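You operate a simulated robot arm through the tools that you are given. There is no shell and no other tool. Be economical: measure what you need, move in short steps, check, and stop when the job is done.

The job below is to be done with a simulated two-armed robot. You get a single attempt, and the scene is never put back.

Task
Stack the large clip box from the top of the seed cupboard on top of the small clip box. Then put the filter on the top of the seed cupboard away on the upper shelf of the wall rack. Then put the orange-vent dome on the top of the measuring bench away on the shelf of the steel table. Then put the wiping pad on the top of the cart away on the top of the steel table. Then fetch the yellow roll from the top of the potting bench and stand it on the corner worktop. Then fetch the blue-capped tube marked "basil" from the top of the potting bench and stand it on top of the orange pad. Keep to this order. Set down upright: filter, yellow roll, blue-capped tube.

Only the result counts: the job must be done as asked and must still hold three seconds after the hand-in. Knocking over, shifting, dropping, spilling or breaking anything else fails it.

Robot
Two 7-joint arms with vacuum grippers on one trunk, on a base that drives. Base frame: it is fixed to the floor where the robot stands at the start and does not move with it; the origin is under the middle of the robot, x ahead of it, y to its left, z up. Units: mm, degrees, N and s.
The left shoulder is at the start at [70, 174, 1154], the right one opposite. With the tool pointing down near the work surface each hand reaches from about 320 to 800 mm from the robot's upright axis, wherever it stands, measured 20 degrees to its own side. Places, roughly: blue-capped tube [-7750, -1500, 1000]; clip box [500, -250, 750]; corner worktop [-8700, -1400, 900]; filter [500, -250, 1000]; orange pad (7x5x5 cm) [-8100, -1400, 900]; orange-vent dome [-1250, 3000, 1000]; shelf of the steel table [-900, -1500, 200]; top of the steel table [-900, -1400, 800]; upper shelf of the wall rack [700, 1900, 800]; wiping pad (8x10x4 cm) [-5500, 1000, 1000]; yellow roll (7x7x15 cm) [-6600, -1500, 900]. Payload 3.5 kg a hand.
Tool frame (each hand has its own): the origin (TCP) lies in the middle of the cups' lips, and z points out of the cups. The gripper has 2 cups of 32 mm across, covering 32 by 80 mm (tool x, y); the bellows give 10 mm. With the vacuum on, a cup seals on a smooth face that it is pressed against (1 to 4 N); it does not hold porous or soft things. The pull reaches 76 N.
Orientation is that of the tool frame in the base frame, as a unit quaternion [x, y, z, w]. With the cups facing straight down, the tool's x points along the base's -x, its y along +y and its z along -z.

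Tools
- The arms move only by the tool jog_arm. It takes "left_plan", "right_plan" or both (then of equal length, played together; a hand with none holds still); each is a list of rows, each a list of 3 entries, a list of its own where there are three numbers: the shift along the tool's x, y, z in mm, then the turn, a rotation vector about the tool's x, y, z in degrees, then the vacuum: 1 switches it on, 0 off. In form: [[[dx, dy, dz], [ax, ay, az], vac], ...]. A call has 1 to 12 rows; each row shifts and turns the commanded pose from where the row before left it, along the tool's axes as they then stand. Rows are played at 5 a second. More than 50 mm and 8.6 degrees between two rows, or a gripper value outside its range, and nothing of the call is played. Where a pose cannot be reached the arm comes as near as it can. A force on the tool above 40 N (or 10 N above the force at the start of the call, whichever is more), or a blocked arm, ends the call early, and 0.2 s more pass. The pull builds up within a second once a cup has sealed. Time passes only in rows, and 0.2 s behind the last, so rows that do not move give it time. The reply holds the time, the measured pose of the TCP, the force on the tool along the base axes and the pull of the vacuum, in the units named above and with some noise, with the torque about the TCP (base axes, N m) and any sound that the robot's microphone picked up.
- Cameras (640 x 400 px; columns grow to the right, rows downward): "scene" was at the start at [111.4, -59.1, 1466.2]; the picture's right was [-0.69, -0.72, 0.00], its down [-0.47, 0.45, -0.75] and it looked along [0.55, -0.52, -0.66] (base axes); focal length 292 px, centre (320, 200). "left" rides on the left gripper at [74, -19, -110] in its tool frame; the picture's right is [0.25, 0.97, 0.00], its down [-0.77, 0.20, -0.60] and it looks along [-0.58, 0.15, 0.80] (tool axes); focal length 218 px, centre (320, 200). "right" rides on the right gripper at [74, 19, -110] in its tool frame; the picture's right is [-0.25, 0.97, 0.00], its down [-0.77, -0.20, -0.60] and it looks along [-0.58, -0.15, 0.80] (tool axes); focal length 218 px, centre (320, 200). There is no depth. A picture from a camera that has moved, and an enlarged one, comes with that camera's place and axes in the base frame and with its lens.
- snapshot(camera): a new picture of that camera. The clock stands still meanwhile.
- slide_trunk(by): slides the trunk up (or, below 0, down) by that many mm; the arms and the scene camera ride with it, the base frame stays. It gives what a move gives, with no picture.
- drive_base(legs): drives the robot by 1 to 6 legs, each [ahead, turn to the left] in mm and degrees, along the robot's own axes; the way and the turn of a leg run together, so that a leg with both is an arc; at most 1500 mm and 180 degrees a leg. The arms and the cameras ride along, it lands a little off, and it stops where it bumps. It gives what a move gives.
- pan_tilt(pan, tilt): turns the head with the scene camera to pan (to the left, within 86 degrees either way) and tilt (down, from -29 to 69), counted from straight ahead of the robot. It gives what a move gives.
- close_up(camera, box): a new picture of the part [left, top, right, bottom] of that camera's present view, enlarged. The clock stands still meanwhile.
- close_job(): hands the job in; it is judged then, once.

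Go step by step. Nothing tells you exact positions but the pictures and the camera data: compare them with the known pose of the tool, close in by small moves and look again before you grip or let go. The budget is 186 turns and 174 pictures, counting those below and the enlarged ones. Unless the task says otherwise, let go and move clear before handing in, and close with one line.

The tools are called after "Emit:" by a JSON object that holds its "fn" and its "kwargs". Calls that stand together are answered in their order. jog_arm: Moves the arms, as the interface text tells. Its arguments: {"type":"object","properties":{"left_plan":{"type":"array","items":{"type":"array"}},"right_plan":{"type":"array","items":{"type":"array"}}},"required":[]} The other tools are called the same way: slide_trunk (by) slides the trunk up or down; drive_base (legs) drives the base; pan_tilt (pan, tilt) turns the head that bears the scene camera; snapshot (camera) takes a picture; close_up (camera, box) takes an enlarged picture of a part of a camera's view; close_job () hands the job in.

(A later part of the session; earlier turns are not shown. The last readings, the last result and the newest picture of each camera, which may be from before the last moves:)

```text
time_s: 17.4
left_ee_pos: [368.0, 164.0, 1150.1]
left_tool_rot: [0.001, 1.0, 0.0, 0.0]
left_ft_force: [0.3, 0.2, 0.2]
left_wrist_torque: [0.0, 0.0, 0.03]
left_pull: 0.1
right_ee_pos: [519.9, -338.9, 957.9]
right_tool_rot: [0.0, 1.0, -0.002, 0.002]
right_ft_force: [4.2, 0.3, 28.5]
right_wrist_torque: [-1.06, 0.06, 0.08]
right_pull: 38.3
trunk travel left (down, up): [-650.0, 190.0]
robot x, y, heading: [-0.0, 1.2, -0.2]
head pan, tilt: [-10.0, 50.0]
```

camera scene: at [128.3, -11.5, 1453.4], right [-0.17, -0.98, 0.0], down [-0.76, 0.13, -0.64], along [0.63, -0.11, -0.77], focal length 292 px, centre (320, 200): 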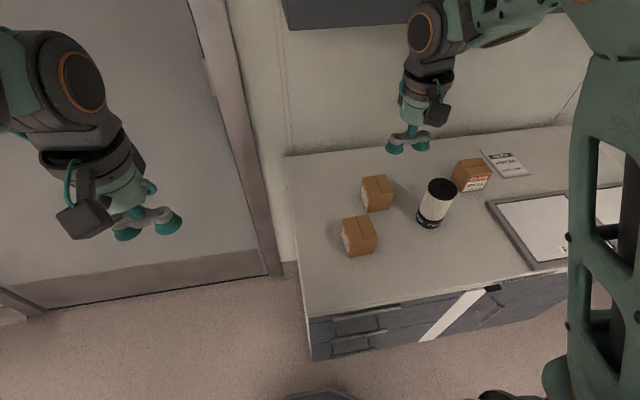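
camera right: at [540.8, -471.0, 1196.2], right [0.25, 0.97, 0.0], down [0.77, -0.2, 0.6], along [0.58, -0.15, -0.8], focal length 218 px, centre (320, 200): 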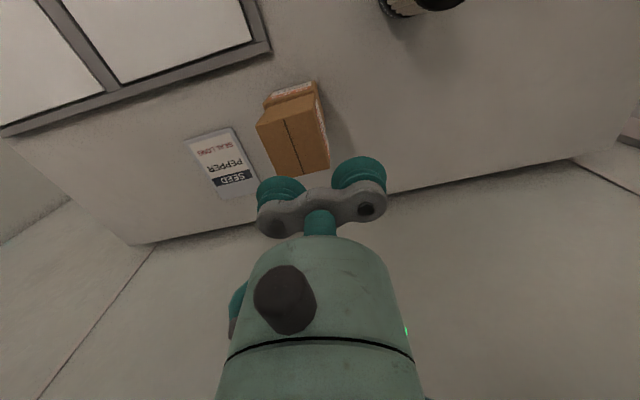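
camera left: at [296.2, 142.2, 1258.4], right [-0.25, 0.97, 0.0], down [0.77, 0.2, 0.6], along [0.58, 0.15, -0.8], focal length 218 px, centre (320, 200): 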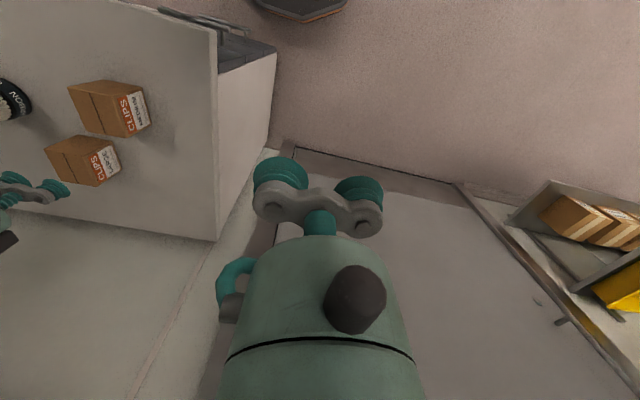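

Sealed at 38 N. I lift it clear and pull it in toward the robot, then look toward the wall rack.

Emit:
{"fn": "jog_arm", "kwargs": {"right_plan": [[[0, 0, -5], [0, 0, 0], 1], [[0, 0, -20], [0, 0, 0], 1], [[0, 0, -40], [0, 0, 0], 1], [[0, 0, -45], [0, 0, 0], 1], [[0, 0, -45], [0, 0, 0], 1], [[25, 15, -15], [0, 0, 0], 1], [[30, 15, 0], [0, 0, 0], 1], [[30, 15, 0], [0, 0, 0], 1], [[30, 15, 0], [0, 0, 0], 1]]}}

Emit:
{"fn": "pan_tilt", "kwargs": {"pan": 75, "tilt": 25}}

Emit:
{"fn": "snapshot", "kwargs": {"camera": "scene"}}

Emit:
{"fn": "snapshot", "kwargs": {"camera": "right"}}

Emit:
{"fn": "snapshot", "kwargs": {"camera": "left"}}

```text
time_s: 19.4
left_ee_pos: [369.9, 165.4, 1148.8]
left_tool_rot: [0.0, 1.0, -0.002, 0.0]
left_ft_force: [-0.3, 0.4, 0.0]
left_wrist_torque: [-0.06, 0.01, 0.0]
left_pull: 0.1
right_ee_pos: [402.6, -273.9, 1125.6]
right_tool_rot: [0.0, 1.0, -0.002, 0.0]
right_ft_force: [1.4, 0.3, -1.4]
right_wrist_torque: [-0.8, -0.01, 0.01]
right_pull: 37.8
trunk travel left (down, up): [-650.0, 190.0]
robot x, y, heading: [-1.7, 0.3, -0.2]
head pan, tilt: [-10.0, 50.0]
```

```text
time_s: 21.0
left_ee_pos: [369.3, 161.3, 1149.4]
left_tool_rot: [-0.001, 1.0, -0.001, 0.001]
left_ft_force: [0.0, 0.1, -0.4]
left_wrist_torque: [-0.02, 0.02, 0.0]
left_pull: 0.1
right_ee_pos: [404.4, -279.3, 1123.0]
right_tool_rot: [0.0, 1.0, 0.0, 0.0]
right_ft_force: [-0.2, 0.7, -1.4]
right_wrist_torque: [-0.76, 0.0, 0.02]
right_pull: 37.8
trunk travel left (down, up): [-650.0, 190.0]
robot x, y, heading: [0.2, -1.6, -0.3]
head pan, tilt: [75.0, 25.0]
```

```text
133 pictures are left
camera scene: at [74.4, 88.9, 1491.0], right [0.97, -0.26, 0.0], down [-0.11, -0.41, -0.91], along [0.24, 0.88, -0.42], focal length 292 px, centre (320, 200)
```

scene: 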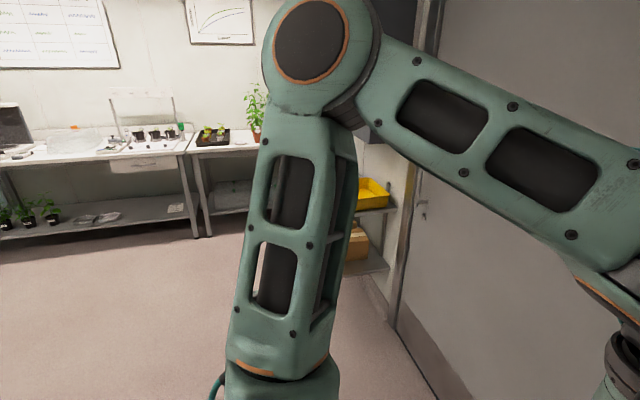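

```text
132 pictures are left
camera right: at [330.0, -259.5, 1234.5], right [0.25, 0.97, 0.0], down [0.77, -0.2, 0.6], along [0.58, -0.15, -0.8], focal length 218 px, centre (320, 200)
```

right: 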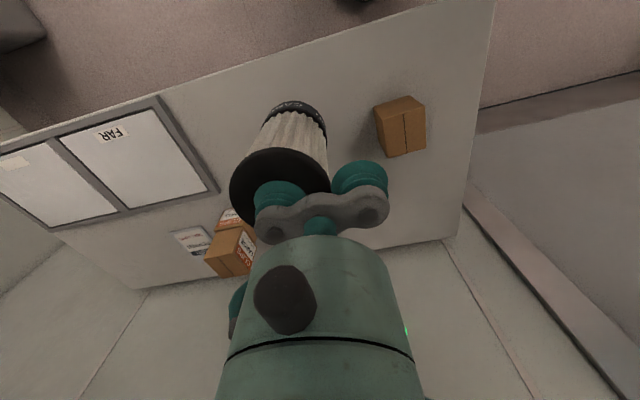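

```text
131 pictures are left
camera left: at [295.2, 142.9, 1258.6], right [-0.25, 0.97, 0.0], down [0.77, 0.2, 0.6], along [0.58, 0.15, -0.8], focal length 218 px, centre (320, 200)
```

left: 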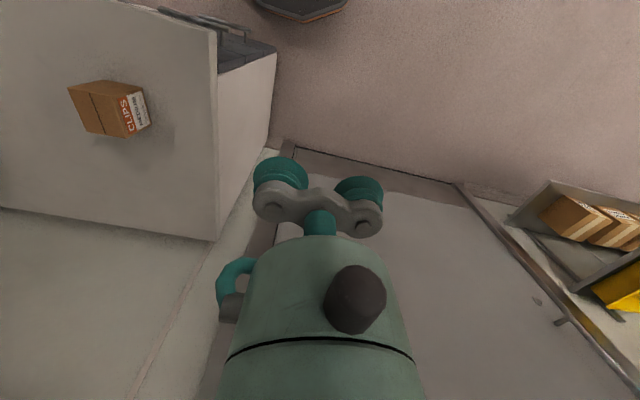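

The rack stands by the wall at my left-front. I back off a little, turn left and drive toward y≈1700.

Emit:
{"fn": "drive_base", "kwargs": {"legs": [[-150, 0], [0, 90], [1300, 0]]}}

Emit:
{"fn": "pan_tilt", "kwargs": {"pan": -50, "tilt": 25}}

Emit:
{"fn": "snapshot", "kwargs": {"camera": "scene"}}

Emit:
{"fn": "snapshot", "kwargs": {"camera": "right"}}

```text
time_s: 32.4
left_ee_pos: [-333.6, 1660.0, 1149.5]
left_tool_rot: [-0.705, 0.709, 0.0, 0.0]
left_ft_force: [0.2, -0.6, 0.3]
left_wrist_torque: [0.01, 0.0, 0.01]
left_pull: 0.0
right_ee_pos: [106.9, 1690.2, 1123.8]
right_tool_rot: [-0.705, 0.709, 0.0, 0.0]
right_ft_force: [-1.4, 0.0, -2.1]
right_wrist_torque: [-0.01, -0.76, -0.01]
right_pull: 37.9
trunk travel left (down, up): [-650.0, 190.0]
robot x, y, heading: [-172.6, 1286.8, 89.9]
head pan, tilt: [75.0, 25.0]
```

```text
time_s: 34.4
left_ee_pos: [-334.2, 1659.5, 1147.8]
left_tool_rot: [-0.705, 0.709, 0.0, 0.0]
left_ft_force: [-0.3, 0.8, -0.3]
left_wrist_torque: [0.0, 0.01, 0.02]
left_pull: 0.0
right_ee_pos: [108.1, 1690.7, 1122.7]
right_tool_rot: [-0.705, 0.709, 0.0, 0.001]
right_ft_force: [1.0, -1.0, -2.5]
right_wrist_torque: [-0.01, -0.8, -0.02]
right_pull: 37.6
trunk travel left (down, up): [-650.0, 190.0]
robot x, y, heading: [-170.8, 1287.3, 89.7]
head pan, tilt: [-50.0, 25.0]
```

```text
130 pictures are left
camera scene: at [-102.3, 1397.3, 1491.1], right [0.64, -0.77, 0.0], down [-0.32, -0.27, -0.91], along [0.7, 0.58, -0.42], focal length 292 px, centre (320, 200)
```

scene: 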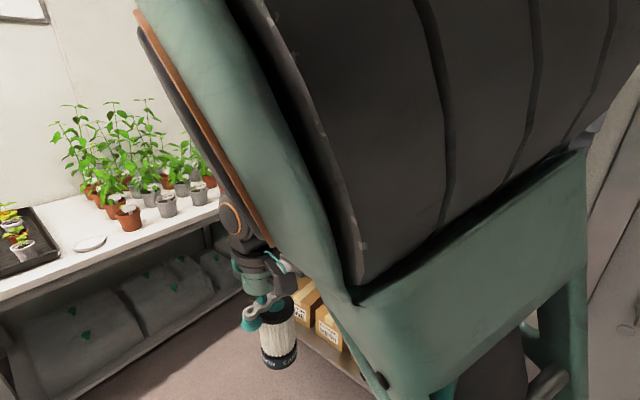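

```text
129 pictures are left
camera right: at [88.0, 1617.5, 1234.4], right [-0.97, 0.26, 0.0], down [0.21, 0.77, 0.6], along [0.16, 0.58, -0.8], focal length 218 px, centre (320, 200)
```

right: 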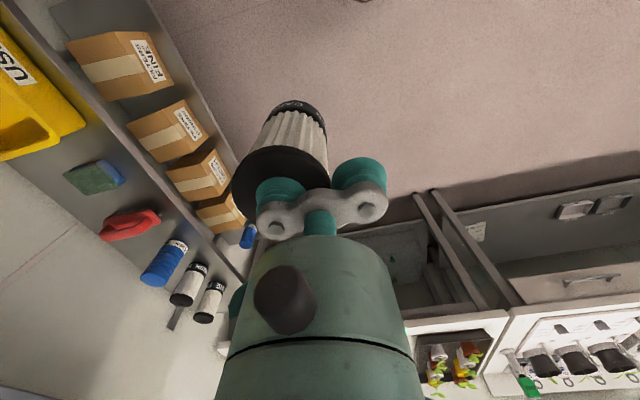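

The upper shelf carries a yellow bin, sponge, red cloth, blue can and small filters. I drive on 400 mm and turn right to face the rack.

Emit:
{"fn": "drive_base", "kwargs": {"legs": [[350, 0], [0, -90]]}}

Emit:
{"fn": "pan_tilt", "kwargs": {"pan": 0, "tilt": 30}}

Emit:
{"fn": "snapshot", "kwargs": {"camera": "scene"}}

Emit:
{"fn": "snapshot", "kwargs": {"camera": "right"}}

Emit:
{"fn": "snapshot", "kwargs": {"camera": "left"}}

```text
time_s: 40.4
left_ee_pos: [192.7, 1806.4, 1148.3]
left_tool_rot: [-0.017, 1.0, 0.0, 0.0]
left_ft_force: [0.3, 0.3, 0.9]
left_wrist_torque: [0.01, 0.0, -0.01]
left_pull: 0.0
right_ee_pos: [240.4, 1367.7, 1123.4]
right_tool_rot: [-0.017, 1.0, 0.0, 0.0]
right_ft_force: [0.3, -0.2, -1.5]
right_wrist_torque: [-0.77, -0.01, 0.0]
right_pull: 37.9
trunk travel left (down, up): [-650.0, 190.0]
robot x, y, heading: [-169.5, 1633.3, 1.9]
head pan, tilt: [-50.0, 25.0]
```

```text
time_s: 41.5
left_ee_pos: [194.2, 1806.4, 1149.7]
left_tool_rot: [-0.016, 1.0, 0.0, -0.001]
left_ft_force: [0.0, 0.2, 0.6]
left_wrist_torque: [-0.03, 0.01, 0.02]
left_pull: 0.1
right_ee_pos: [240.9, 1368.3, 1124.9]
right_tool_rot: [-0.017, 1.0, 0.0, 0.0]
right_ft_force: [0.5, 0.8, -1.0]
right_wrist_torque: [-0.75, 0.02, -0.01]
right_pull: 37.5
trunk travel left (down, up): [-650.0, 190.0]
robot x, y, heading: [-175.8, 1633.9, 1.7]
head pan, tilt: [0.0, 30.0]
```

```text
128 pictures are left
camera scene: at [-30.5, 1637.3, 1483.1], right [0.03, -1.0, 0.0], down [-0.5, -0.02, -0.87], along [0.87, 0.03, -0.5], focal length 292 px, centre (320, 200)
```

scene: 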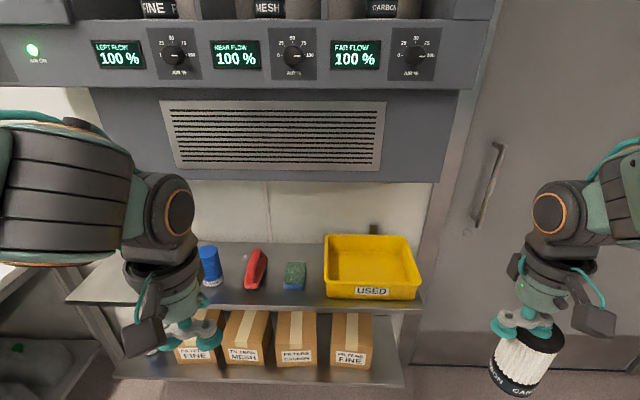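

```text
127 pictures are left
camera right: at [166.8, 1384.6, 1234.3], right [0.22, 0.98, 0.0], down [0.78, -0.18, 0.6], along [0.59, -0.13, -0.8], focal length 218 px, centre (320, 200)
```

right: 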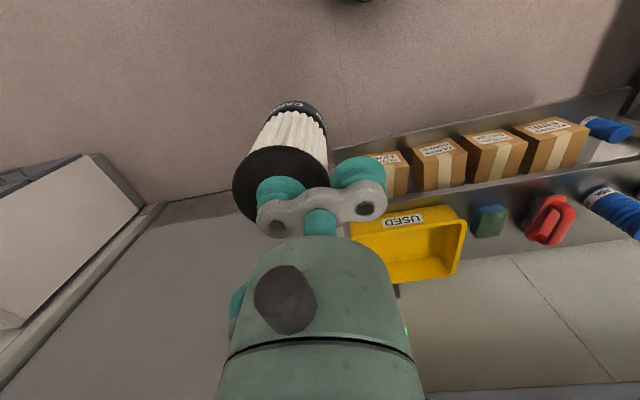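

```text
126 pictures are left
camera left: at [118.9, 1785.5, 1258.7], right [-0.28, 0.96, 0.0], down [0.76, 0.23, 0.6], along [0.58, 0.17, -0.8], focal length 218 px, centre (320, 200)
```

left: 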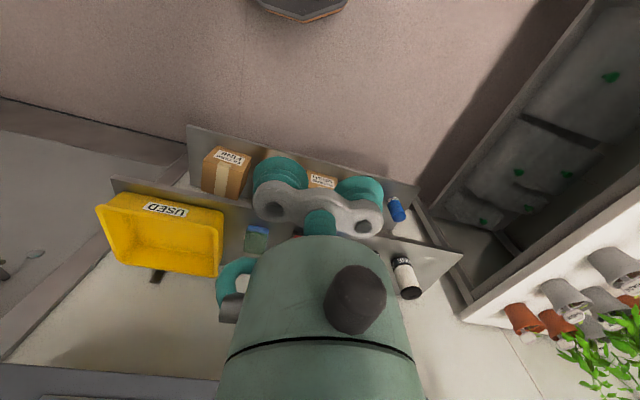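

The filter must go in a free spot on the upper shelf. I raise the left hand out of the view and look at the shelf in detail.

Emit:
{"fn": "jog_arm", "kwargs": {"left_plan": [[[10, 0, -45], [0, 0, 0], 0], [[10, 0, -45], [0, 0, 0], 0], [[10, 0, -45], [0, 0, 0], 0], [[10, 0, -45], [0, 0, 0], 0]]}}

Emit:
{"fn": "close_up", "kwargs": {"camera": "scene", "box": [40, 200, 440, 390]}}

Emit:
{"fn": "snapshot", "kwargs": {"camera": "left"}}

```text
time_s: 42.5
left_ee_pos: [161.8, 1787.5, 1295.9]
left_tool_rot: [-0.016, 1.0, -0.001, 0.0]
left_ft_force: [0.1, -0.1, 0.0]
left_wrist_torque: [0.01, 0.02, -0.01]
left_pull: 0.1
left hand out of reach, approached as far as the arm can: row 4
right_ee_pos: [239.9, 1367.1, 1123.8]
right_tool_rot: [-0.016, 1.0, 0.002, 0.001]
right_ft_force: [0.3, -0.7, -1.0]
right_wrist_torque: [-0.76, -0.04, 0.01]
right_pull: 37.5
trunk travel left (down, up): [-650.0, 190.0]
robot x, y, heading: [-172.4, 1636.0, 1.9]
head pan, tilt: [0.0, 30.0]
```

```text
1.60 times, centred on (240, 295) of scene
camera zoom: at [-30.6, 1636.3, 1483.1], right [0.03, -1.0, 0.0], down [-0.5, -0.02, -0.87], along [0.87, 0.03, -0.5], focal length 467 px, centre (448, 48)
```

zoom: 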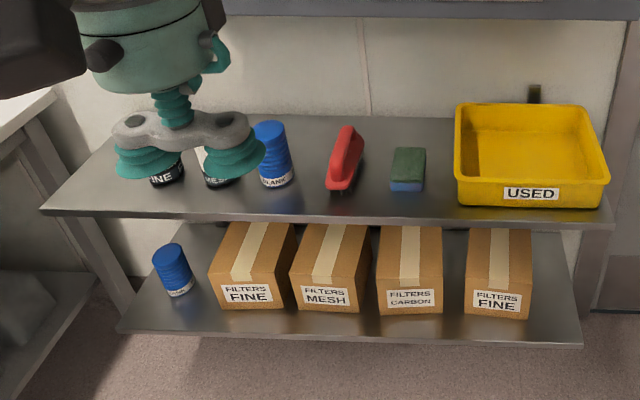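

```text
124 pictures are left
camera left: at [86.9, 1765.7, 1406.4], right [-0.28, 0.96, 0.0], down [0.76, 0.23, 0.6], along [0.58, 0.17, -0.8], focal length 218 px, centre (320, 200)
```

left: 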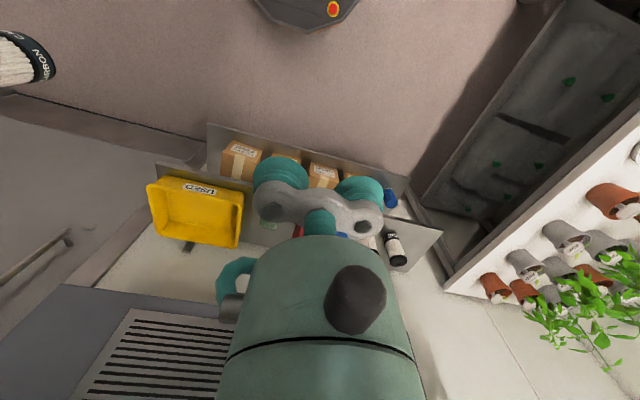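

The shelf top is at roughly z≈795 with its front edge near x≈540. I pick the free spot between the red brush and the sponge, at about [588,1806], and drive so the right hand can reach it.

Emit:
{"fn": "drive_base", "kwargs": {"legs": [[0, 58], [230, 0], [0, -60]]}}

Emit:
{"fn": "close_up", "kwargs": {"camera": "scene", "box": [40, 160, 560, 400]}}

Emit:
{"fn": "snapshot", "kwargs": {"camera": "right"}}

```text
time_s: 49.4
left_ee_pos: [290.3, 1971.9, 1296.3]
left_tool_rot: [0.008, 1.0, -0.001, 0.0]
left_ft_force: [0.4, -0.1, -0.3]
left_wrist_torque: [-0.04, -0.03, 0.01]
left_pull: 0.1
right_ee_pos: [349.5, 1547.9, 1124.5]
right_tool_rot: [0.009, 1.0, 0.0, -0.001]
right_ft_force: [-0.1, -0.9, -2.0]
right_wrist_torque: [-0.75, -0.01, 0.03]
right_pull: 37.8
trunk travel left (down, up): [-650.0, 190.0]
robot x, y, heading: [-48.3, 1830.1, -1.0]
head pan, tilt: [0.0, 30.0]
```

```text
1.23 times, centred on (300, 280) of scene
camera zoom: at [91.7, 1829.3, 1483.1], right [-0.02, -1.0, 0.0], down [-0.5, 0.01, -0.87], along [0.87, -0.01, -0.5], focal length 359 px, centre (345, 102)
```

zoom: 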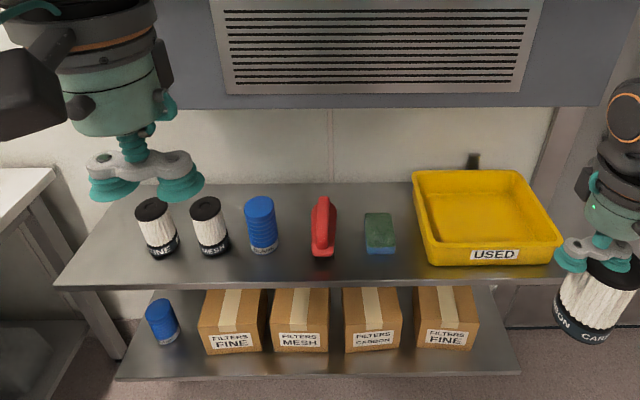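

```text
122 pictures are left
camera right: at [276.6, 1567.1, 1234.4], right [0.27, 0.96, 0.0], down [0.77, -0.21, 0.6], along [0.58, -0.16, -0.8], focal length 218 px, centre (320, 200)
```

right: 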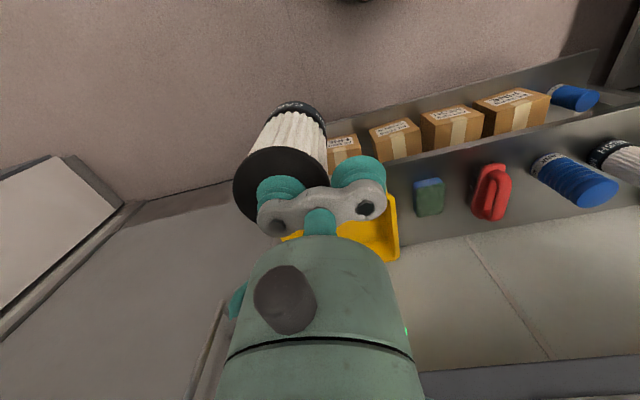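

Spot confirmed free, about [585,1810]. I carry the filter over at height, moving the left hand aside a bit.

Emit:
{"fn": "jog_arm", "kwargs": {"left_plan": [[[0, 25, 10], [0, 0, 0], 0], [[0, 25, 10], [0, 0, 0], 0], [[0, 25, 10], [0, 0, 0], 0], [[0, 25, 0], [0, 0, 0], 0], [[0, 0, 0], [0, 0, 0], 0], [[0, 0, 0], [0, 0, 0], 0], [[0, 0, 0], [0, 0, 0], 0], [[0, 0, 0], [0, 0, 0], 0]], "right_plan": [[[-28, 36, 0], [0, 0, 0], 1], [[-28, 36, 0], [0, 0, 0], 1], [[-28, 36, 0], [0, 0, 0], 1], [[-28, 36, 0], [0, 0, 0], 1], [[-28, 36, 0], [0, 0, 0], 1], [[-28, 36, 0], [0, 0, 0], 1], [[-28, 36, 0], [0, 0, 0], 1], [[-28, 34, 0], [0, 0, 0], 1]]}}

Emit:
{"fn": "snapshot", "kwargs": {"camera": "scene"}}

Emit:
{"fn": "snapshot", "kwargs": {"camera": "right"}}

```text
time_s: 51.2
left_ee_pos: [299.9, 2058.2, 1247.5]
left_tool_rot: [0.008, 1.0, -0.002, -0.001]
left_ft_force: [0.2, -0.1, -0.7]
left_wrist_torque: [-0.03, 0.02, 0.03]
left_pull: 0.0
left hand out of reach, approached as far as the arm can: row 2, 3, 4
right_ee_pos: [578.0, 1828.7, 1124.1]
right_tool_rot: [0.008, 1.0, 0.0, -0.002]
right_ft_force: [-0.1, 0.0, -2.0]
right_wrist_torque: [-0.72, 0.03, 0.02]
right_pull: 37.6
trunk travel left (down, up): [-650.0, 190.0]
robot x, y, heading: [-46.0, 1833.5, -0.8]
head pan, tilt: [0.0, 30.0]
```

```text
121 pictures are left
camera scene: at [94.0, 1830.5, 1482.9], right [-0.02, -1.0, 0.0], down [-0.5, 0.01, -0.87], along [0.86, -0.01, -0.5], focal length 292 px, centre (320, 200)
```

scene: 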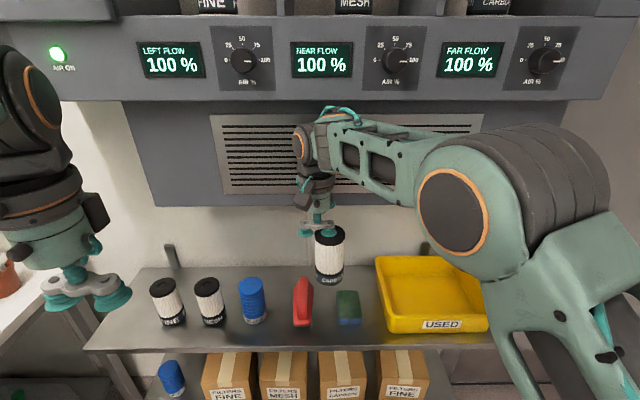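

```text
120 pictures are left
camera right: at [505.5, 1849.9, 1234.6], right [0.27, 0.96, 0.0], down [0.77, -0.21, 0.6], along [0.58, -0.16, -0.8], focal length 218 px, centre (320, 200)
```

right: 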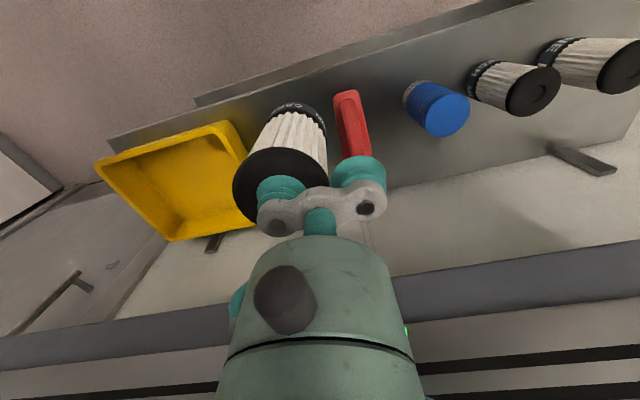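

Arm is clear of the wall cabinet. I lower to about 50 mm above the shelf and check the gap.

Emit:
{"fn": "jog_arm", "kwargs": {"right_plan": [[[0, 2, 40], [0, 0, 0], 1], [[0, 2, 45], [0, 0, 0], 1], [[0, 0, 45], [0, 0, 0], 1], [[0, 0, 35], [0, 0, 0], 1]]}}

Emit:
{"fn": "close_up", "kwargs": {"camera": "scene", "box": [220, 200, 420, 360]}}

Emit:
{"fn": "close_up", "kwargs": {"camera": "right", "box": [160, 40, 440, 220]}}

Emit:
{"fn": "close_up", "kwargs": {"camera": "left", "box": [0, 50, 320, 250]}}

```text
time_s: 52.2
left_ee_pos: [300.1, 2057.4, 1249.4]
left_tool_rot: [0.008, 1.0, -0.001, -0.001]
left_ft_force: [0.3, -0.2, 0.2]
left_wrist_torque: [0.01, 0.03, 0.01]
left_pull: 0.0
right_ee_pos: [576.0, 1833.6, 960.0]
right_tool_rot: [0.008, 1.0, 0.0, -0.001]
right_ft_force: [0.1, 0.4, -2.3]
right_wrist_torque: [-0.76, 0.01, 0.03]
right_pull: 38.0
trunk travel left (down, up): [-650.0, 190.0]
robot x, y, heading: [-50.6, 1827.6, -1.0]
head pan, tilt: [0.0, 30.0]
```

```text
2.50 times, centred on (320, 280) of scene
camera zoom: at [93.4, 1829.6, 1483.0], right [-0.02, -1.0, 0.0], down [-0.5, 0.01, -0.87], along [0.87, -0.01, -0.5], focal length 730 px, centre (320, 0)
```

zoom: 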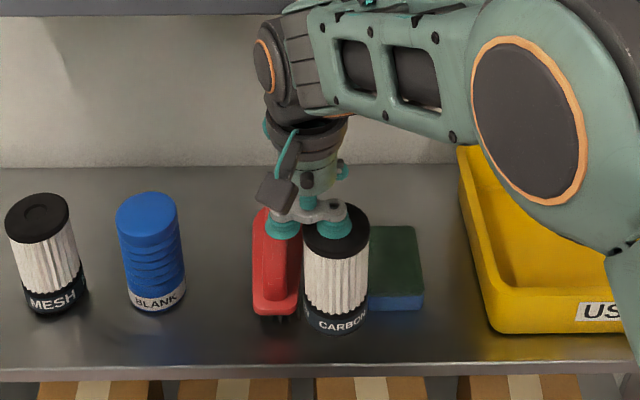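

```text
2.22 times, centred on (300, 130) of right
camera zoom: at [502.7, 1854.1, 1070.2], right [0.27, 0.96, 0.0], down [0.77, -0.21, 0.6], along [0.58, -0.16, -0.8], focal length 485 px, centre (364, 356)
```

zoom: 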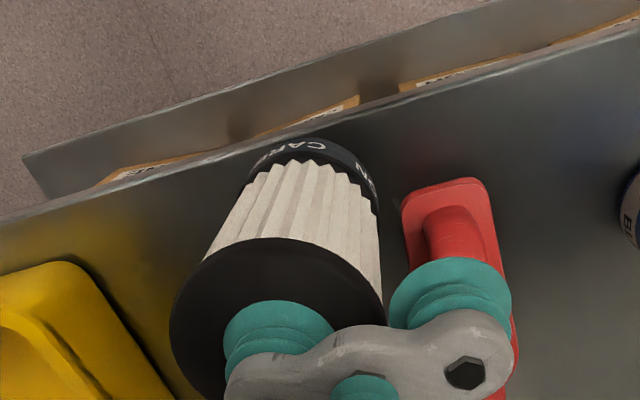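

```text
2.00 times, centred on (160, 150) of left
camera zoom: at [225.6, 2040.1, 1358.7], right [-0.24, 0.97, 0.0], down [0.77, 0.19, 0.6], along [0.59, 0.14, -0.8], focal length 436 px, centre (640, 300)
```

zoom: 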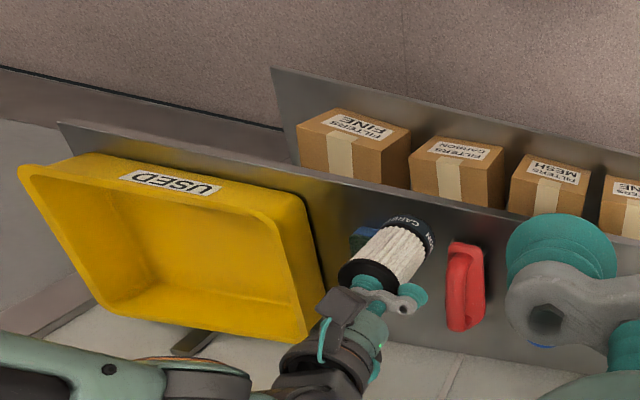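

The filter must go about 20 mm deeper to sit safely back from the edge. I shift and lower to near contact, then recheck.

Emit:
{"fn": "jog_arm", "kwargs": {"right_plan": [[[-20, 0, 0], [0, 0, 0], 1], [[0, 0, 25], [0, 0, 0], 1], [[0, 0, 20], [0, 0, 0], 1]]}}

Emit:
{"fn": "close_up", "kwargs": {"camera": "scene", "box": [260, 250, 380, 360]}}

Emit:
{"fn": "close_up", "kwargs": {"camera": "right", "box": [160, 40, 440, 220]}}

```text
time_s: 53.0
left_ee_pos: [299.1, 2057.1, 1249.1]
left_tool_rot: [0.008, 1.0, -0.001, 0.0]
left_ft_force: [-0.7, -0.7, -0.6]
left_wrist_torque: [0.0, 0.02, -0.05]
left_pull: 0.1
right_ee_pos: [596.5, 1833.0, 914.8]
right_tool_rot: [0.008, 1.0, 0.0, 0.0]
right_ft_force: [0.5, -0.2, -1.5]
right_wrist_torque: [-0.73, 0.01, -0.03]
right_pull: 37.9
trunk travel left (down, up): [-650.0, 190.0]
robot x, y, heading: [-53.4, 1831.0, -0.7]
head pan, tilt: [0.0, 30.0]
```

```text
3.64 times, centred on (320, 305) of scene
camera zoom: at [91.8, 1829.3, 1483.1], right [-0.02, -1.0, 0.0], down [-0.5, 0.01, -0.87], along [0.87, -0.01, -0.5], focal length 1061 px, centre (320, -182)
```

zoom: 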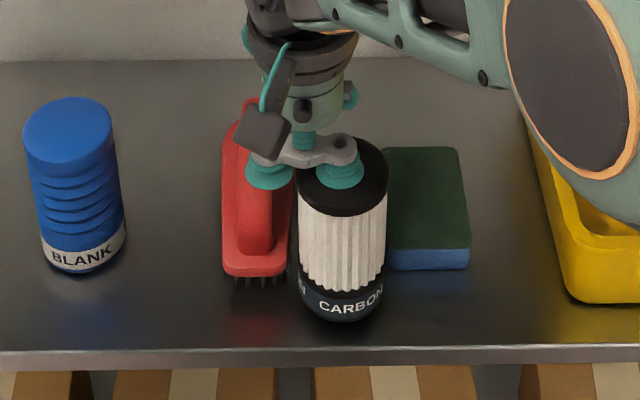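

```text
2.22 times, centred on (300, 130) of right
camera zoom: at [522.7, 1853.4, 1025.4], right [0.27, 0.96, 0.0], down [0.77, -0.21, 0.6], along [0.58, -0.16, -0.8], focal length 485 px, centre (364, 356)
```

zoom: 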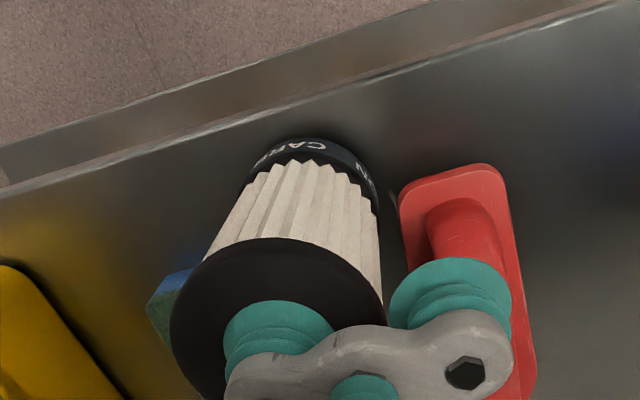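

It fits between brush and sponge with a few mm; I nudge slightly and lower in small steps to contact.

Emit:
{"fn": "jog_arm", "kwargs": {"right_plan": [[[3, 2, 3], [0, 0, 0], 1], [[0, 0, 3], [0, 0, 0], 1], [[0, 0, 3], [0, 0, 0], 1], [[0, 0, 0], [0, 0, 0], 1]]}}

```text
time_s: 54.0
left_ee_pos: [298.5, 2057.1, 1249.9]
left_tool_rot: [0.008, 1.0, -0.001, 0.001]
left_ft_force: [0.5, 0.5, 0.0]
left_wrist_torque: [-0.01, -0.04, 0.01]
left_pull: 0.1
right_ee_pos: [593.7, 1834.0, 905.2]
right_tool_rot: [0.008, 1.0, 0.0, 0.001]
right_ft_force: [-0.2, -1.2, 6.9]
right_wrist_torque: [-0.91, 0.04, 0.0]
right_pull: 37.6
trunk travel left (down, up): [-650.0, 190.0]
robot x, y, heading: [-56.9, 1829.7, -0.7]
head pan, tilt: [0.0, 30.0]
```

Contact at about 905. I press 1 mm, check, and release.

Emit:
{"fn": "jog_arm", "kwargs": {"right_plan": [[[0, 0, 1], [0, 0, 0], 1], [[0, 0, 0], [0, 0, 0], 0], [[0, 0, 0], [0, 0, 0], 0], [[0, 0, 0], [0, 0, 0], 0], [[0, 0, -4], [0, 0, 0], 0], [[0, 0, -15], [0, 0, 0], 0], [[0, 0, -40], [0, 0, 0], 0], [[0, 0, -45], [0, 0, 0], 0]]}}

Emit:
{"fn": "close_up", "kwargs": {"camera": "scene", "box": [220, 200, 420, 360]}}

Emit:
{"fn": "close_up", "kwargs": {"camera": "right", "box": [160, 40, 440, 220]}}

```text
time_s: 55.8
left_ee_pos: [297.6, 2056.9, 1248.8]
left_tool_rot: [0.008, 1.0, -0.001, 0.001]
left_ft_force: [-0.4, -0.1, -0.2]
left_wrist_torque: [0.01, 0.0, 0.02]
left_pull: 0.1
right_ee_pos: [594.1, 1833.4, 1007.8]
right_tool_rot: [0.007, 1.0, 0.0, 0.0]
right_ft_force: [-1.1, 1.1, 0.8]
right_wrist_torque: [-0.03, 0.01, 0.01]
right_pull: 0.1
trunk travel left (down, up): [-650.0, 190.0]
robot x, y, heading: [-52.2, 1830.1, -0.6]
head pan, tilt: [0.0, 30.0]
```

```text
2.50 times, centred on (320, 280) of scene
camera zoom: at [90.5, 1829.4, 1483.1], right [-0.02, -1.0, 0.0], down [-0.5, 0.01, -0.87], along [0.87, -0.01, -0.5], focal length 730 px, centre (320, 0)
```

zoom: 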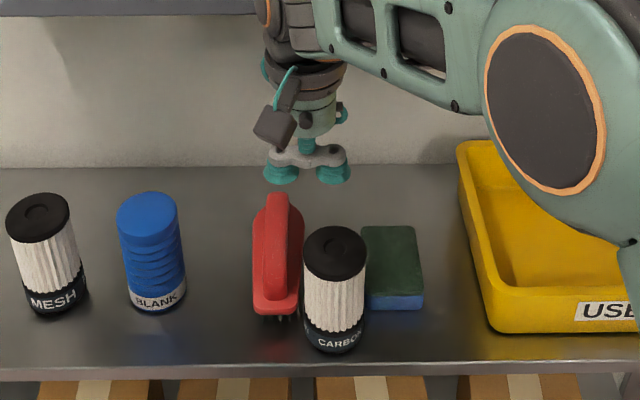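

```text
2.22 times, centred on (300, 130) of right
camera zoom: at [521.8, 1854.7, 1117.9], right [0.27, 0.96, 0.0], down [0.77, -0.21, 0.6], along [0.58, -0.16, -0.8], focal length 485 px, centre (364, 356)
```

zoom: 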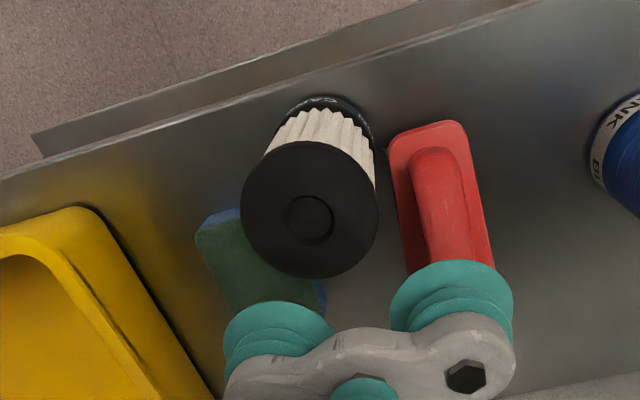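

The filter stands upright in its place and nothing else moved. I raise and retract the right hand, then drive toward the measuring bench at [-1250,3000].

Emit:
{"fn": "jog_arm", "kwargs": {"right_plan": [[[0, 0, -40], [0, 0, 0], 0], [[0, -20, -40], [0, 0, 0], 0], [[25, -35, -20], [0, 0, 0], 0], [[30, -35, 0], [0, 0, 0], 0], [[30, -35, 0], [0, 0, 0], 0], [[30, -35, 0], [0, 0, 0], 0], [[30, -35, 0], [0, 0, 0], 0], [[30, -30, 0], [0, 0, 0], 0]]}}

Emit:
{"fn": "drive_base", "kwargs": {"legs": [[-300, 0], [0, 90]]}}

Emit:
{"fn": "pan_tilt", "kwargs": {"pan": 20, "tilt": 20}}

Emit:
{"fn": "snapshot", "kwargs": {"camera": "scene"}}

```text
time_s: 57.6
left_ee_pos: [297.1, 2056.9, 1250.5]
left_tool_rot: [0.009, 1.0, -0.001, 0.0]
left_ft_force: [0.2, 0.5, 0.2]
left_wrist_torque: [0.03, -0.04, 0.08]
left_pull: 0.1
right_ee_pos: [410.4, 1613.8, 1107.4]
right_tool_rot: [0.008, 1.0, 0.001, 0.0]
right_ft_force: [-0.2, -0.1, -0.5]
right_wrist_torque: [0.01, -0.02, 0.0]
right_pull: 0.1
trunk travel left (down, up): [-650.0, 190.0]
robot x, y, heading: [-51.7, 1831.4, -0.9]
head pan, tilt: [0.0, 30.0]
```

```text
time_s: 63.5
left_ee_pos: [-582.6, 2181.8, 1249.2]
left_tool_rot: [-0.706, 0.709, 0.0, 0.0]
left_ft_force: [-0.3, 0.1, 0.4]
left_wrist_torque: [-0.01, 0.02, 0.01]
left_pull: 0.0
right_ee_pos: [-140.9, 2300.8, 1107.9]
right_tool_rot: [-0.705, 0.709, 0.0, 0.0]
right_ft_force: [0.0, -0.2, 1.2]
right_wrist_torque: [0.02, 0.01, 0.01]
right_pull: 0.1
trunk travel left (down, up): [-650.0, 190.0]
robot x, y, heading: [-349.4, 1839.2, 89.3]
head pan, tilt: [0.0, 30.0]
```

```text
time_s: 64.4
left_ee_pos: [-582.3, 2181.7, 1250.7]
left_tool_rot: [-0.705, 0.709, 0.0, 0.001]
left_ft_force: [-0.1, -1.1, 0.0]
left_wrist_torque: [-0.01, -0.01, -0.01]
left_pull: 0.1
right_ee_pos: [-139.9, 2300.1, 1106.8]
right_tool_rot: [-0.705, 0.709, 0.0, 0.0]
right_ft_force: [0.0, 0.1, 0.4]
right_wrist_torque: [-0.01, 0.02, 0.01]
right_pull: 0.1
trunk travel left (down, up): [-650.0, 190.0]
robot x, y, heading: [-353.5, 1840.0, 90.0]
head pan, tilt: [20.0, 20.0]
```

```text
112 pictures are left
camera scene: at [-383.6, 1974.2, 1499.1], right [0.94, 0.34, 0.0], down [0.12, -0.32, -0.94], along [-0.32, 0.89, -0.34], focal length 292 px, centre (320, 200)
```

scene: 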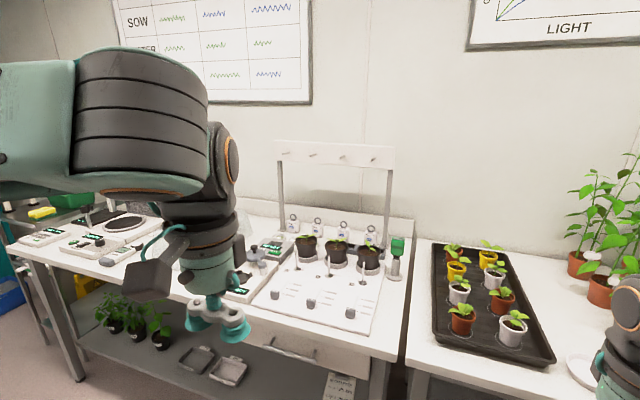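

The measuring bench is ahead-left, front edge about y≈2617. I drive to x≈-1250 and face it.

Emit:
{"fn": "drive_base", "kwargs": {"legs": [[0, 90], [850, 0], [0, -90], [100, 0]]}}

Emit:
{"fn": "pan_tilt", "kwargs": {"pan": 0, "tilt": 30}}

Emit:
{"fn": "snapshot", "kwargs": {"camera": "scene"}}

Emit:
{"fn": "snapshot", "kwargs": {"camera": "right"}}

```text
time_s: 77.3
left_ee_pos: [-1423.2, 2282.2, 1249.2]
left_tool_rot: [-0.702, 0.712, -0.001, 0.0]
left_ft_force: [0.2, 0.5, 0.6]
left_wrist_torque: [-0.03, -0.01, -0.01]
left_pull: 0.0
right_ee_pos: [-982.6, 2398.2, 1107.6]
right_tool_rot: [-0.703, 0.711, 0.0, 0.0]
right_ft_force: [0.3, -0.4, -0.2]
right_wrist_torque: [-0.05, -0.01, -0.05]
right_pull: 0.1
trunk travel left (down, up): [-650.0, 190.0]
robot x, y, heading: [-1198.1, 1936.1, 89.0]
head pan, tilt: [20.0, 20.0]
```

```text
time_s: 78.1
left_ee_pos: [-1423.9, 2282.1, 1249.3]
left_tool_rot: [-0.703, 0.711, 0.0, 0.001]
left_ft_force: [0.8, -0.6, 0.1]
left_wrist_torque: [0.0, 0.02, 0.02]
left_pull: 0.0
right_ee_pos: [-981.8, 2397.6, 1107.0]
right_tool_rot: [-0.702, 0.712, 0.0, 0.0]
right_ft_force: [0.1, -0.2, -0.3]
right_wrist_torque: [-0.03, 0.0, 0.01]
right_pull: 0.0
trunk travel left (down, up): [-650.0, 190.0]
robot x, y, heading: [-1197.2, 1932.5, 89.4]
head pan, tilt: [0.0, 30.0]
```

```text
111 pictures are left
camera scene: at [-1195.8, 2075.5, 1483.1], right [1.0, -0.01, 0.0], down [-0.01, -0.5, -0.87], along [0.01, 0.87, -0.5], focal length 292 px, centre (320, 200)
```

scene: 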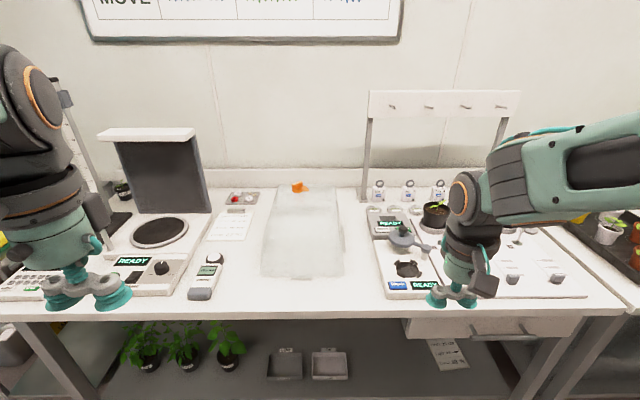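

```text
110 pictures are left
camera right: at [-1001.7, 2325.0, 1218.0], right [-0.96, 0.27, 0.0], down [0.21, 0.77, 0.6], along [0.16, 0.58, -0.8], focal length 218 px, centre (320, 200)
```

right: 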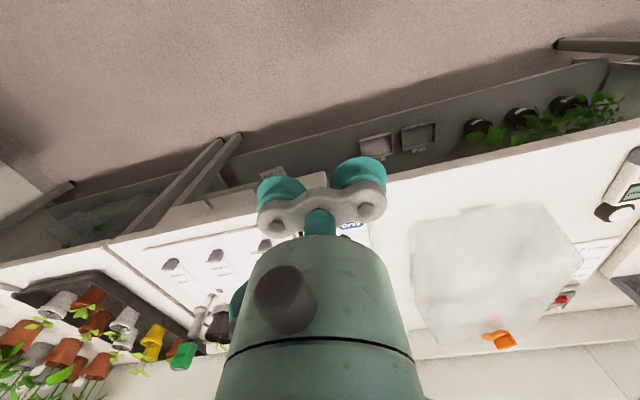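

The clear propagator dome with the orange vent stands right ahead on the bench. I zoom in.

Emit:
{"fn": "close_up", "kwargs": {"camera": "scene", "box": [200, 150, 420, 320]}}

Emit:
{"fn": "close_up", "kwargs": {"camera": "right", "box": [380, 180, 640, 370]}}

Emit:
{"fn": "snapshot", "kwargs": {"camera": "left"}}

```text
2.35 times, centred on (310, 235) of scene
camera zoom: at [-1195.8, 2075.5, 1483.1], right [1.0, -0.01, 0.0], down [-0.01, -0.5, -0.87], along [0.01, 0.87, -0.5], focal length 687 px, centre (344, 118)
```

zoom: 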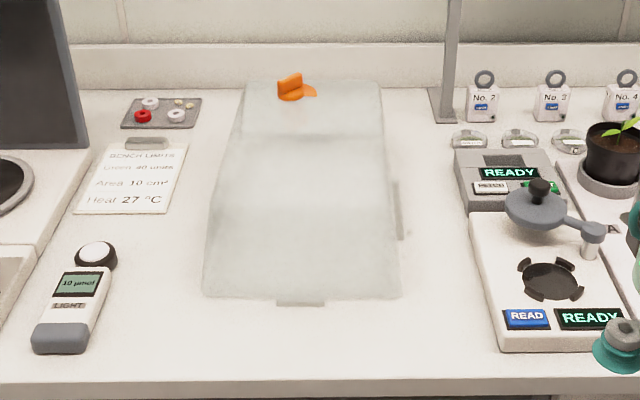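

```text
2.11 times, centred on (510, 275) of right
camera zoom: at [-1001.7, 2325.0, 1218.0], right [-0.96, 0.27, 0.0], down [0.21, 0.77, 0.6], along [0.16, 0.58, -0.8], focal length 460 px, centre (-80, 42)
```

zoom: 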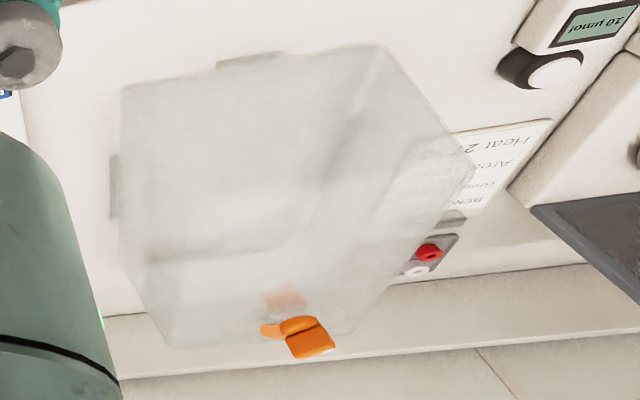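

```text
107 pictures are left
camera left: at [-1407.0, 2209.4, 1359.0], right [-0.97, -0.24, 0.0], down [-0.19, 0.77, 0.6], along [-0.14, 0.59, -0.8], focal length 218 px, centre (320, 200)
```

left: 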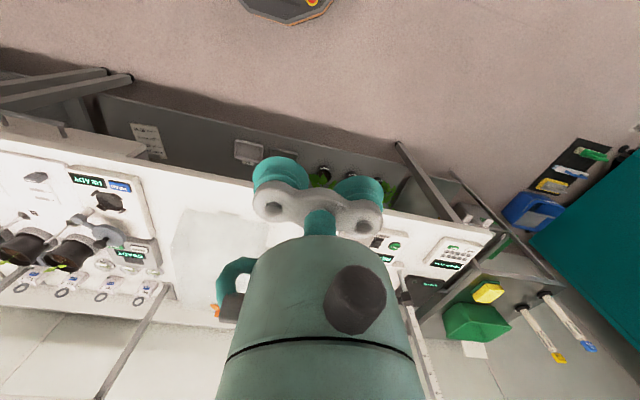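

The dome spans about 240×360 mm, base centre near [-1240,2878], with the vent at [-1258,2982,1001]. I raise the right hand and drive closer.

Emit:
{"fn": "jog_arm", "kwargs": {"right_plan": [[[0, 0, -40], [0, 0, 0], 0], [[0, 0, -40], [0, 0, 0], 0], [[0, 40, 0], [0, 0, 0], 0], [[0, 40, 0], [0, 0, 0], 0]]}}

Emit:
{"fn": "drive_base", "kwargs": {"legs": [[270, 0]]}}

Emit:
{"fn": "pan_tilt", "kwargs": {"pan": -5, "tilt": 45}}

Emit:
{"fn": "snapshot", "kwargs": {"camera": "scene"}}

Emit:
{"fn": "snapshot", "kwargs": {"camera": "right"}}

```text
time_s: 79.1
left_ee_pos: [-1426.8, 2282.4, 1248.4]
left_tool_rot: [-0.703, 0.711, -0.001, 0.002]
left_ft_force: [-0.2, 0.4, 0.3]
left_wrist_torque: [0.0, -0.05, -0.02]
left_pull: 0.1
right_ee_pos: [-1062.8, 2392.7, 1186.2]
right_tool_rot: [-0.703, 0.712, -0.001, 0.002]
right_ft_force: [-0.5, 0.1, 0.6]
right_wrist_torque: [0.03, -0.03, -0.02]
right_pull: 0.1
trunk travel left (down, up): [-650.0, 190.0]
robot x, y, heading: [-1198.5, 1933.0, 89.4]
head pan, tilt: [0.0, 30.0]
```

```text
time_s: 81.0
left_ee_pos: [-1422.9, 2552.2, 1249.3]
left_tool_rot: [-0.704, 0.71, 0.0, 0.001]
left_ft_force: [1.0, 0.6, 0.6]
left_wrist_torque: [0.0, -0.01, 0.0]
left_pull: 0.1
right_ee_pos: [-1059.0, 2662.5, 1184.8]
right_tool_rot: [-0.704, 0.71, 0.0, 0.001]
right_ft_force: [0.3, 0.1, -0.4]
right_wrist_torque: [0.0, -0.02, 0.01]
right_pull: 0.1
trunk travel left (down, up): [-650.0, 190.0]
robot x, y, heading: [-1196.0, 2201.2, 89.4]
head pan, tilt: [0.0, 30.0]
```

```text
time_s: 81.8
left_ee_pos: [-1422.8, 2551.9, 1249.6]
left_tool_rot: [-0.704, 0.71, -0.001, 0.001]
left_ft_force: [0.7, 0.5, -0.5]
left_wrist_torque: [0.0, 0.02, 0.01]
left_pull: 0.0
right_ee_pos: [-1058.5, 2664.8, 1184.3]
right_tool_rot: [-0.704, 0.71, -0.001, 0.0]
right_ft_force: [-0.2, -0.4, -1.0]
right_wrist_torque: [0.02, 0.01, 0.05]
right_pull: 0.1
trunk travel left (down, up): [-650.0, 190.0]
robot x, y, heading: [-1194.7, 2205.1, 89.3]
head pan, tilt: [-5.0, 45.0]
```

```text
106 pictures are left
camera scene: at [-1186.5, 2336.3, 1460.5], right [1.0, -0.1, 0.0], down [-0.07, -0.7, -0.71], along [0.07, 0.7, -0.71], focal length 292 px, centre (320, 200)
```

scene: 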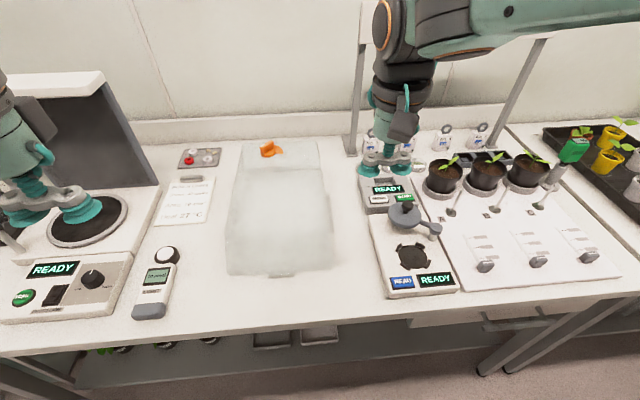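

```text
105 pictures are left
camera right: at [-1078.9, 2591.2, 1295.5], right [-0.97, 0.26, 0.0], down [0.21, 0.77, 0.6], along [0.16, 0.58, -0.8], focal length 218 px, centre (320, 200)
```

right: 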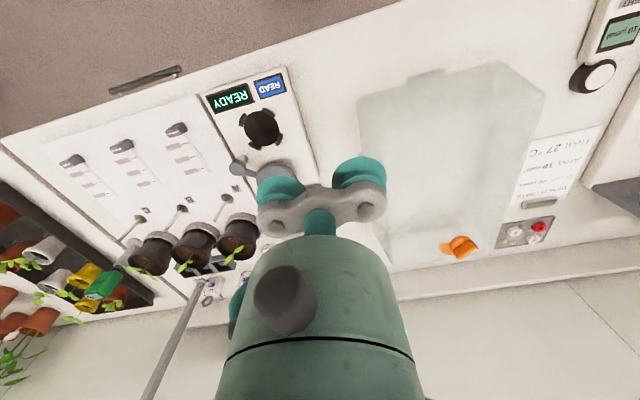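

I bring the right hand above the dome's middle.

Emit:
{"fn": "jog_arm", "kwargs": {"right_plan": [[[-10, 45, 0], [0, 0, 0], 0], [[-10, 45, 0], [0, 0, 0], 0], [[-25, 40, 0], [0, 0, 0], 0], [[-25, 40, 0], [0, 0, 0], 0], [[-40, 10, 20], [0, 0, 0], 0], [[-40, 0, 25], [0, 0, 0], 0], [[-35, 0, 25], [0, 0, 0], 0]]}}

Emit:
{"fn": "snapshot", "kwargs": {"camera": "right"}}

Emit:
{"fn": "close_up", "kwargs": {"camera": "scene", "box": [180, 90, 420, 290]}}

Emit:
{"fn": "snapshot", "kwargs": {"camera": "left"}}

```text
time_s: 83.4
left_ee_pos: [-1424.5, 2553.1, 1248.3]
left_tool_rot: [-0.704, 0.71, -0.002, 0.001]
left_ft_force: [0.7, 0.3, 0.2]
left_wrist_torque: [0.0, -0.02, 0.01]
left_pull: 0.2
right_ee_pos: [-1229.5, 2852.9, 1114.7]
right_tool_rot: [-0.702, 0.712, 0.0, -0.003]
right_ft_force: [-0.4, 0.5, -0.3]
right_wrist_torque: [-0.04, -0.02, 0.0]
right_pull: 0.1
trunk travel left (down, up): [-650.0, 190.0]
robot x, y, heading: [-1195.1, 2203.5, 89.6]
head pan, tilt: [-5.0, 45.0]
```

```text
104 pictures are left
camera right: at [-1248.7, 2779.4, 1225.5], right [-0.96, 0.27, 0.0], down [0.21, 0.77, 0.6], along [0.16, 0.58, -0.8], focal length 218 px, centre (320, 200)
```

right: 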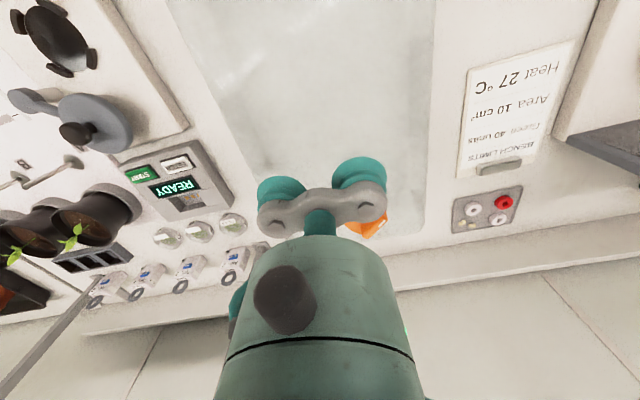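

```text
2.00 times, centred on (300, 190) of scene
camera zoom: at [-1188.4, 2338.6, 1460.2], right [1.0, -0.1, 0.0], down [-0.07, -0.71, -0.71], along [0.07, 0.7, -0.71], focal length 584 px, centre (360, 220)
```

zoom: 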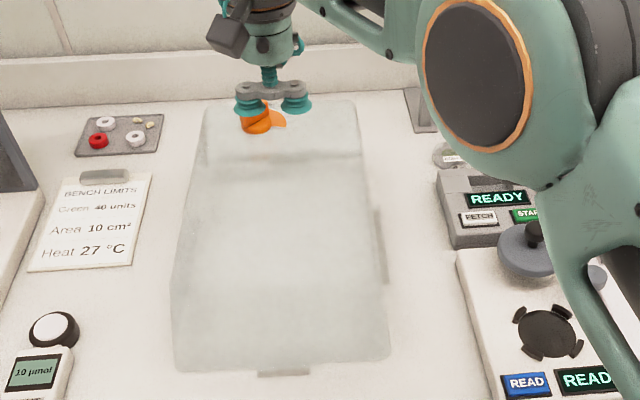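

```text
102 pictures are left
camera left: at [-1407.2, 2480.8, 1358.2], right [-0.97, -0.24, 0.0], down [-0.2, 0.77, 0.6], along [-0.15, 0.58, -0.8], focal length 218 px, centre (320, 200)
```

left: 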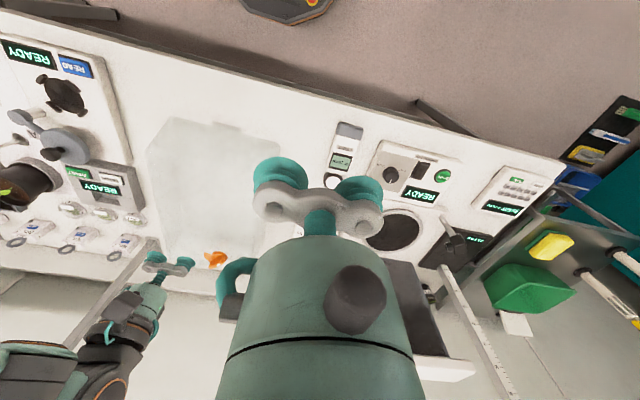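

The hand is over the dome's middle; I fine-shift and descend with vacuum in small steps.

Emit:
{"fn": "jog_arm", "kwargs": {"right_plan": [[[-15, 8, 0], [0, 0, 0], 1], [[0, 0, 40], [0, 0, 0], 1], [[0, 0, 40], [0, 0, 0], 1], [[0, 0, 10], [0, 0, 0], 1], [[0, 0, 5], [0, 0, 0], 1], [[0, 0, 4], [0, 0, 0], 1], [[0, 0, 4], [0, 0, 0], 1], [[0, 0, 4], [0, 0, 0], 1]]}}

```text
time_s: 85.2
left_ee_pos: [-1423.7, 2552.1, 1249.6]
left_tool_rot: [-0.704, 0.71, -0.002, 0.001]
left_ft_force: [0.1, 0.1, -0.4]
left_wrist_torque: [-0.02, -0.03, 0.01]
left_pull: 0.1
right_ee_pos: [-1239.5, 2859.4, 1010.4]
right_tool_rot: [-0.704, 0.71, 0.002, -0.001]
right_ft_force: [0.4, -0.4, 0.5]
right_wrist_torque: [-0.01, 0.03, -0.01]
right_pull: 0.1
right hand out of reach, approached as far as the arm can: row 4, 7
trunk travel left (down, up): [-650.0, 190.0]
robot x, y, heading: [-1192.4, 2201.3, 89.5]
head pan, tilt: [-5.0, 45.0]
```

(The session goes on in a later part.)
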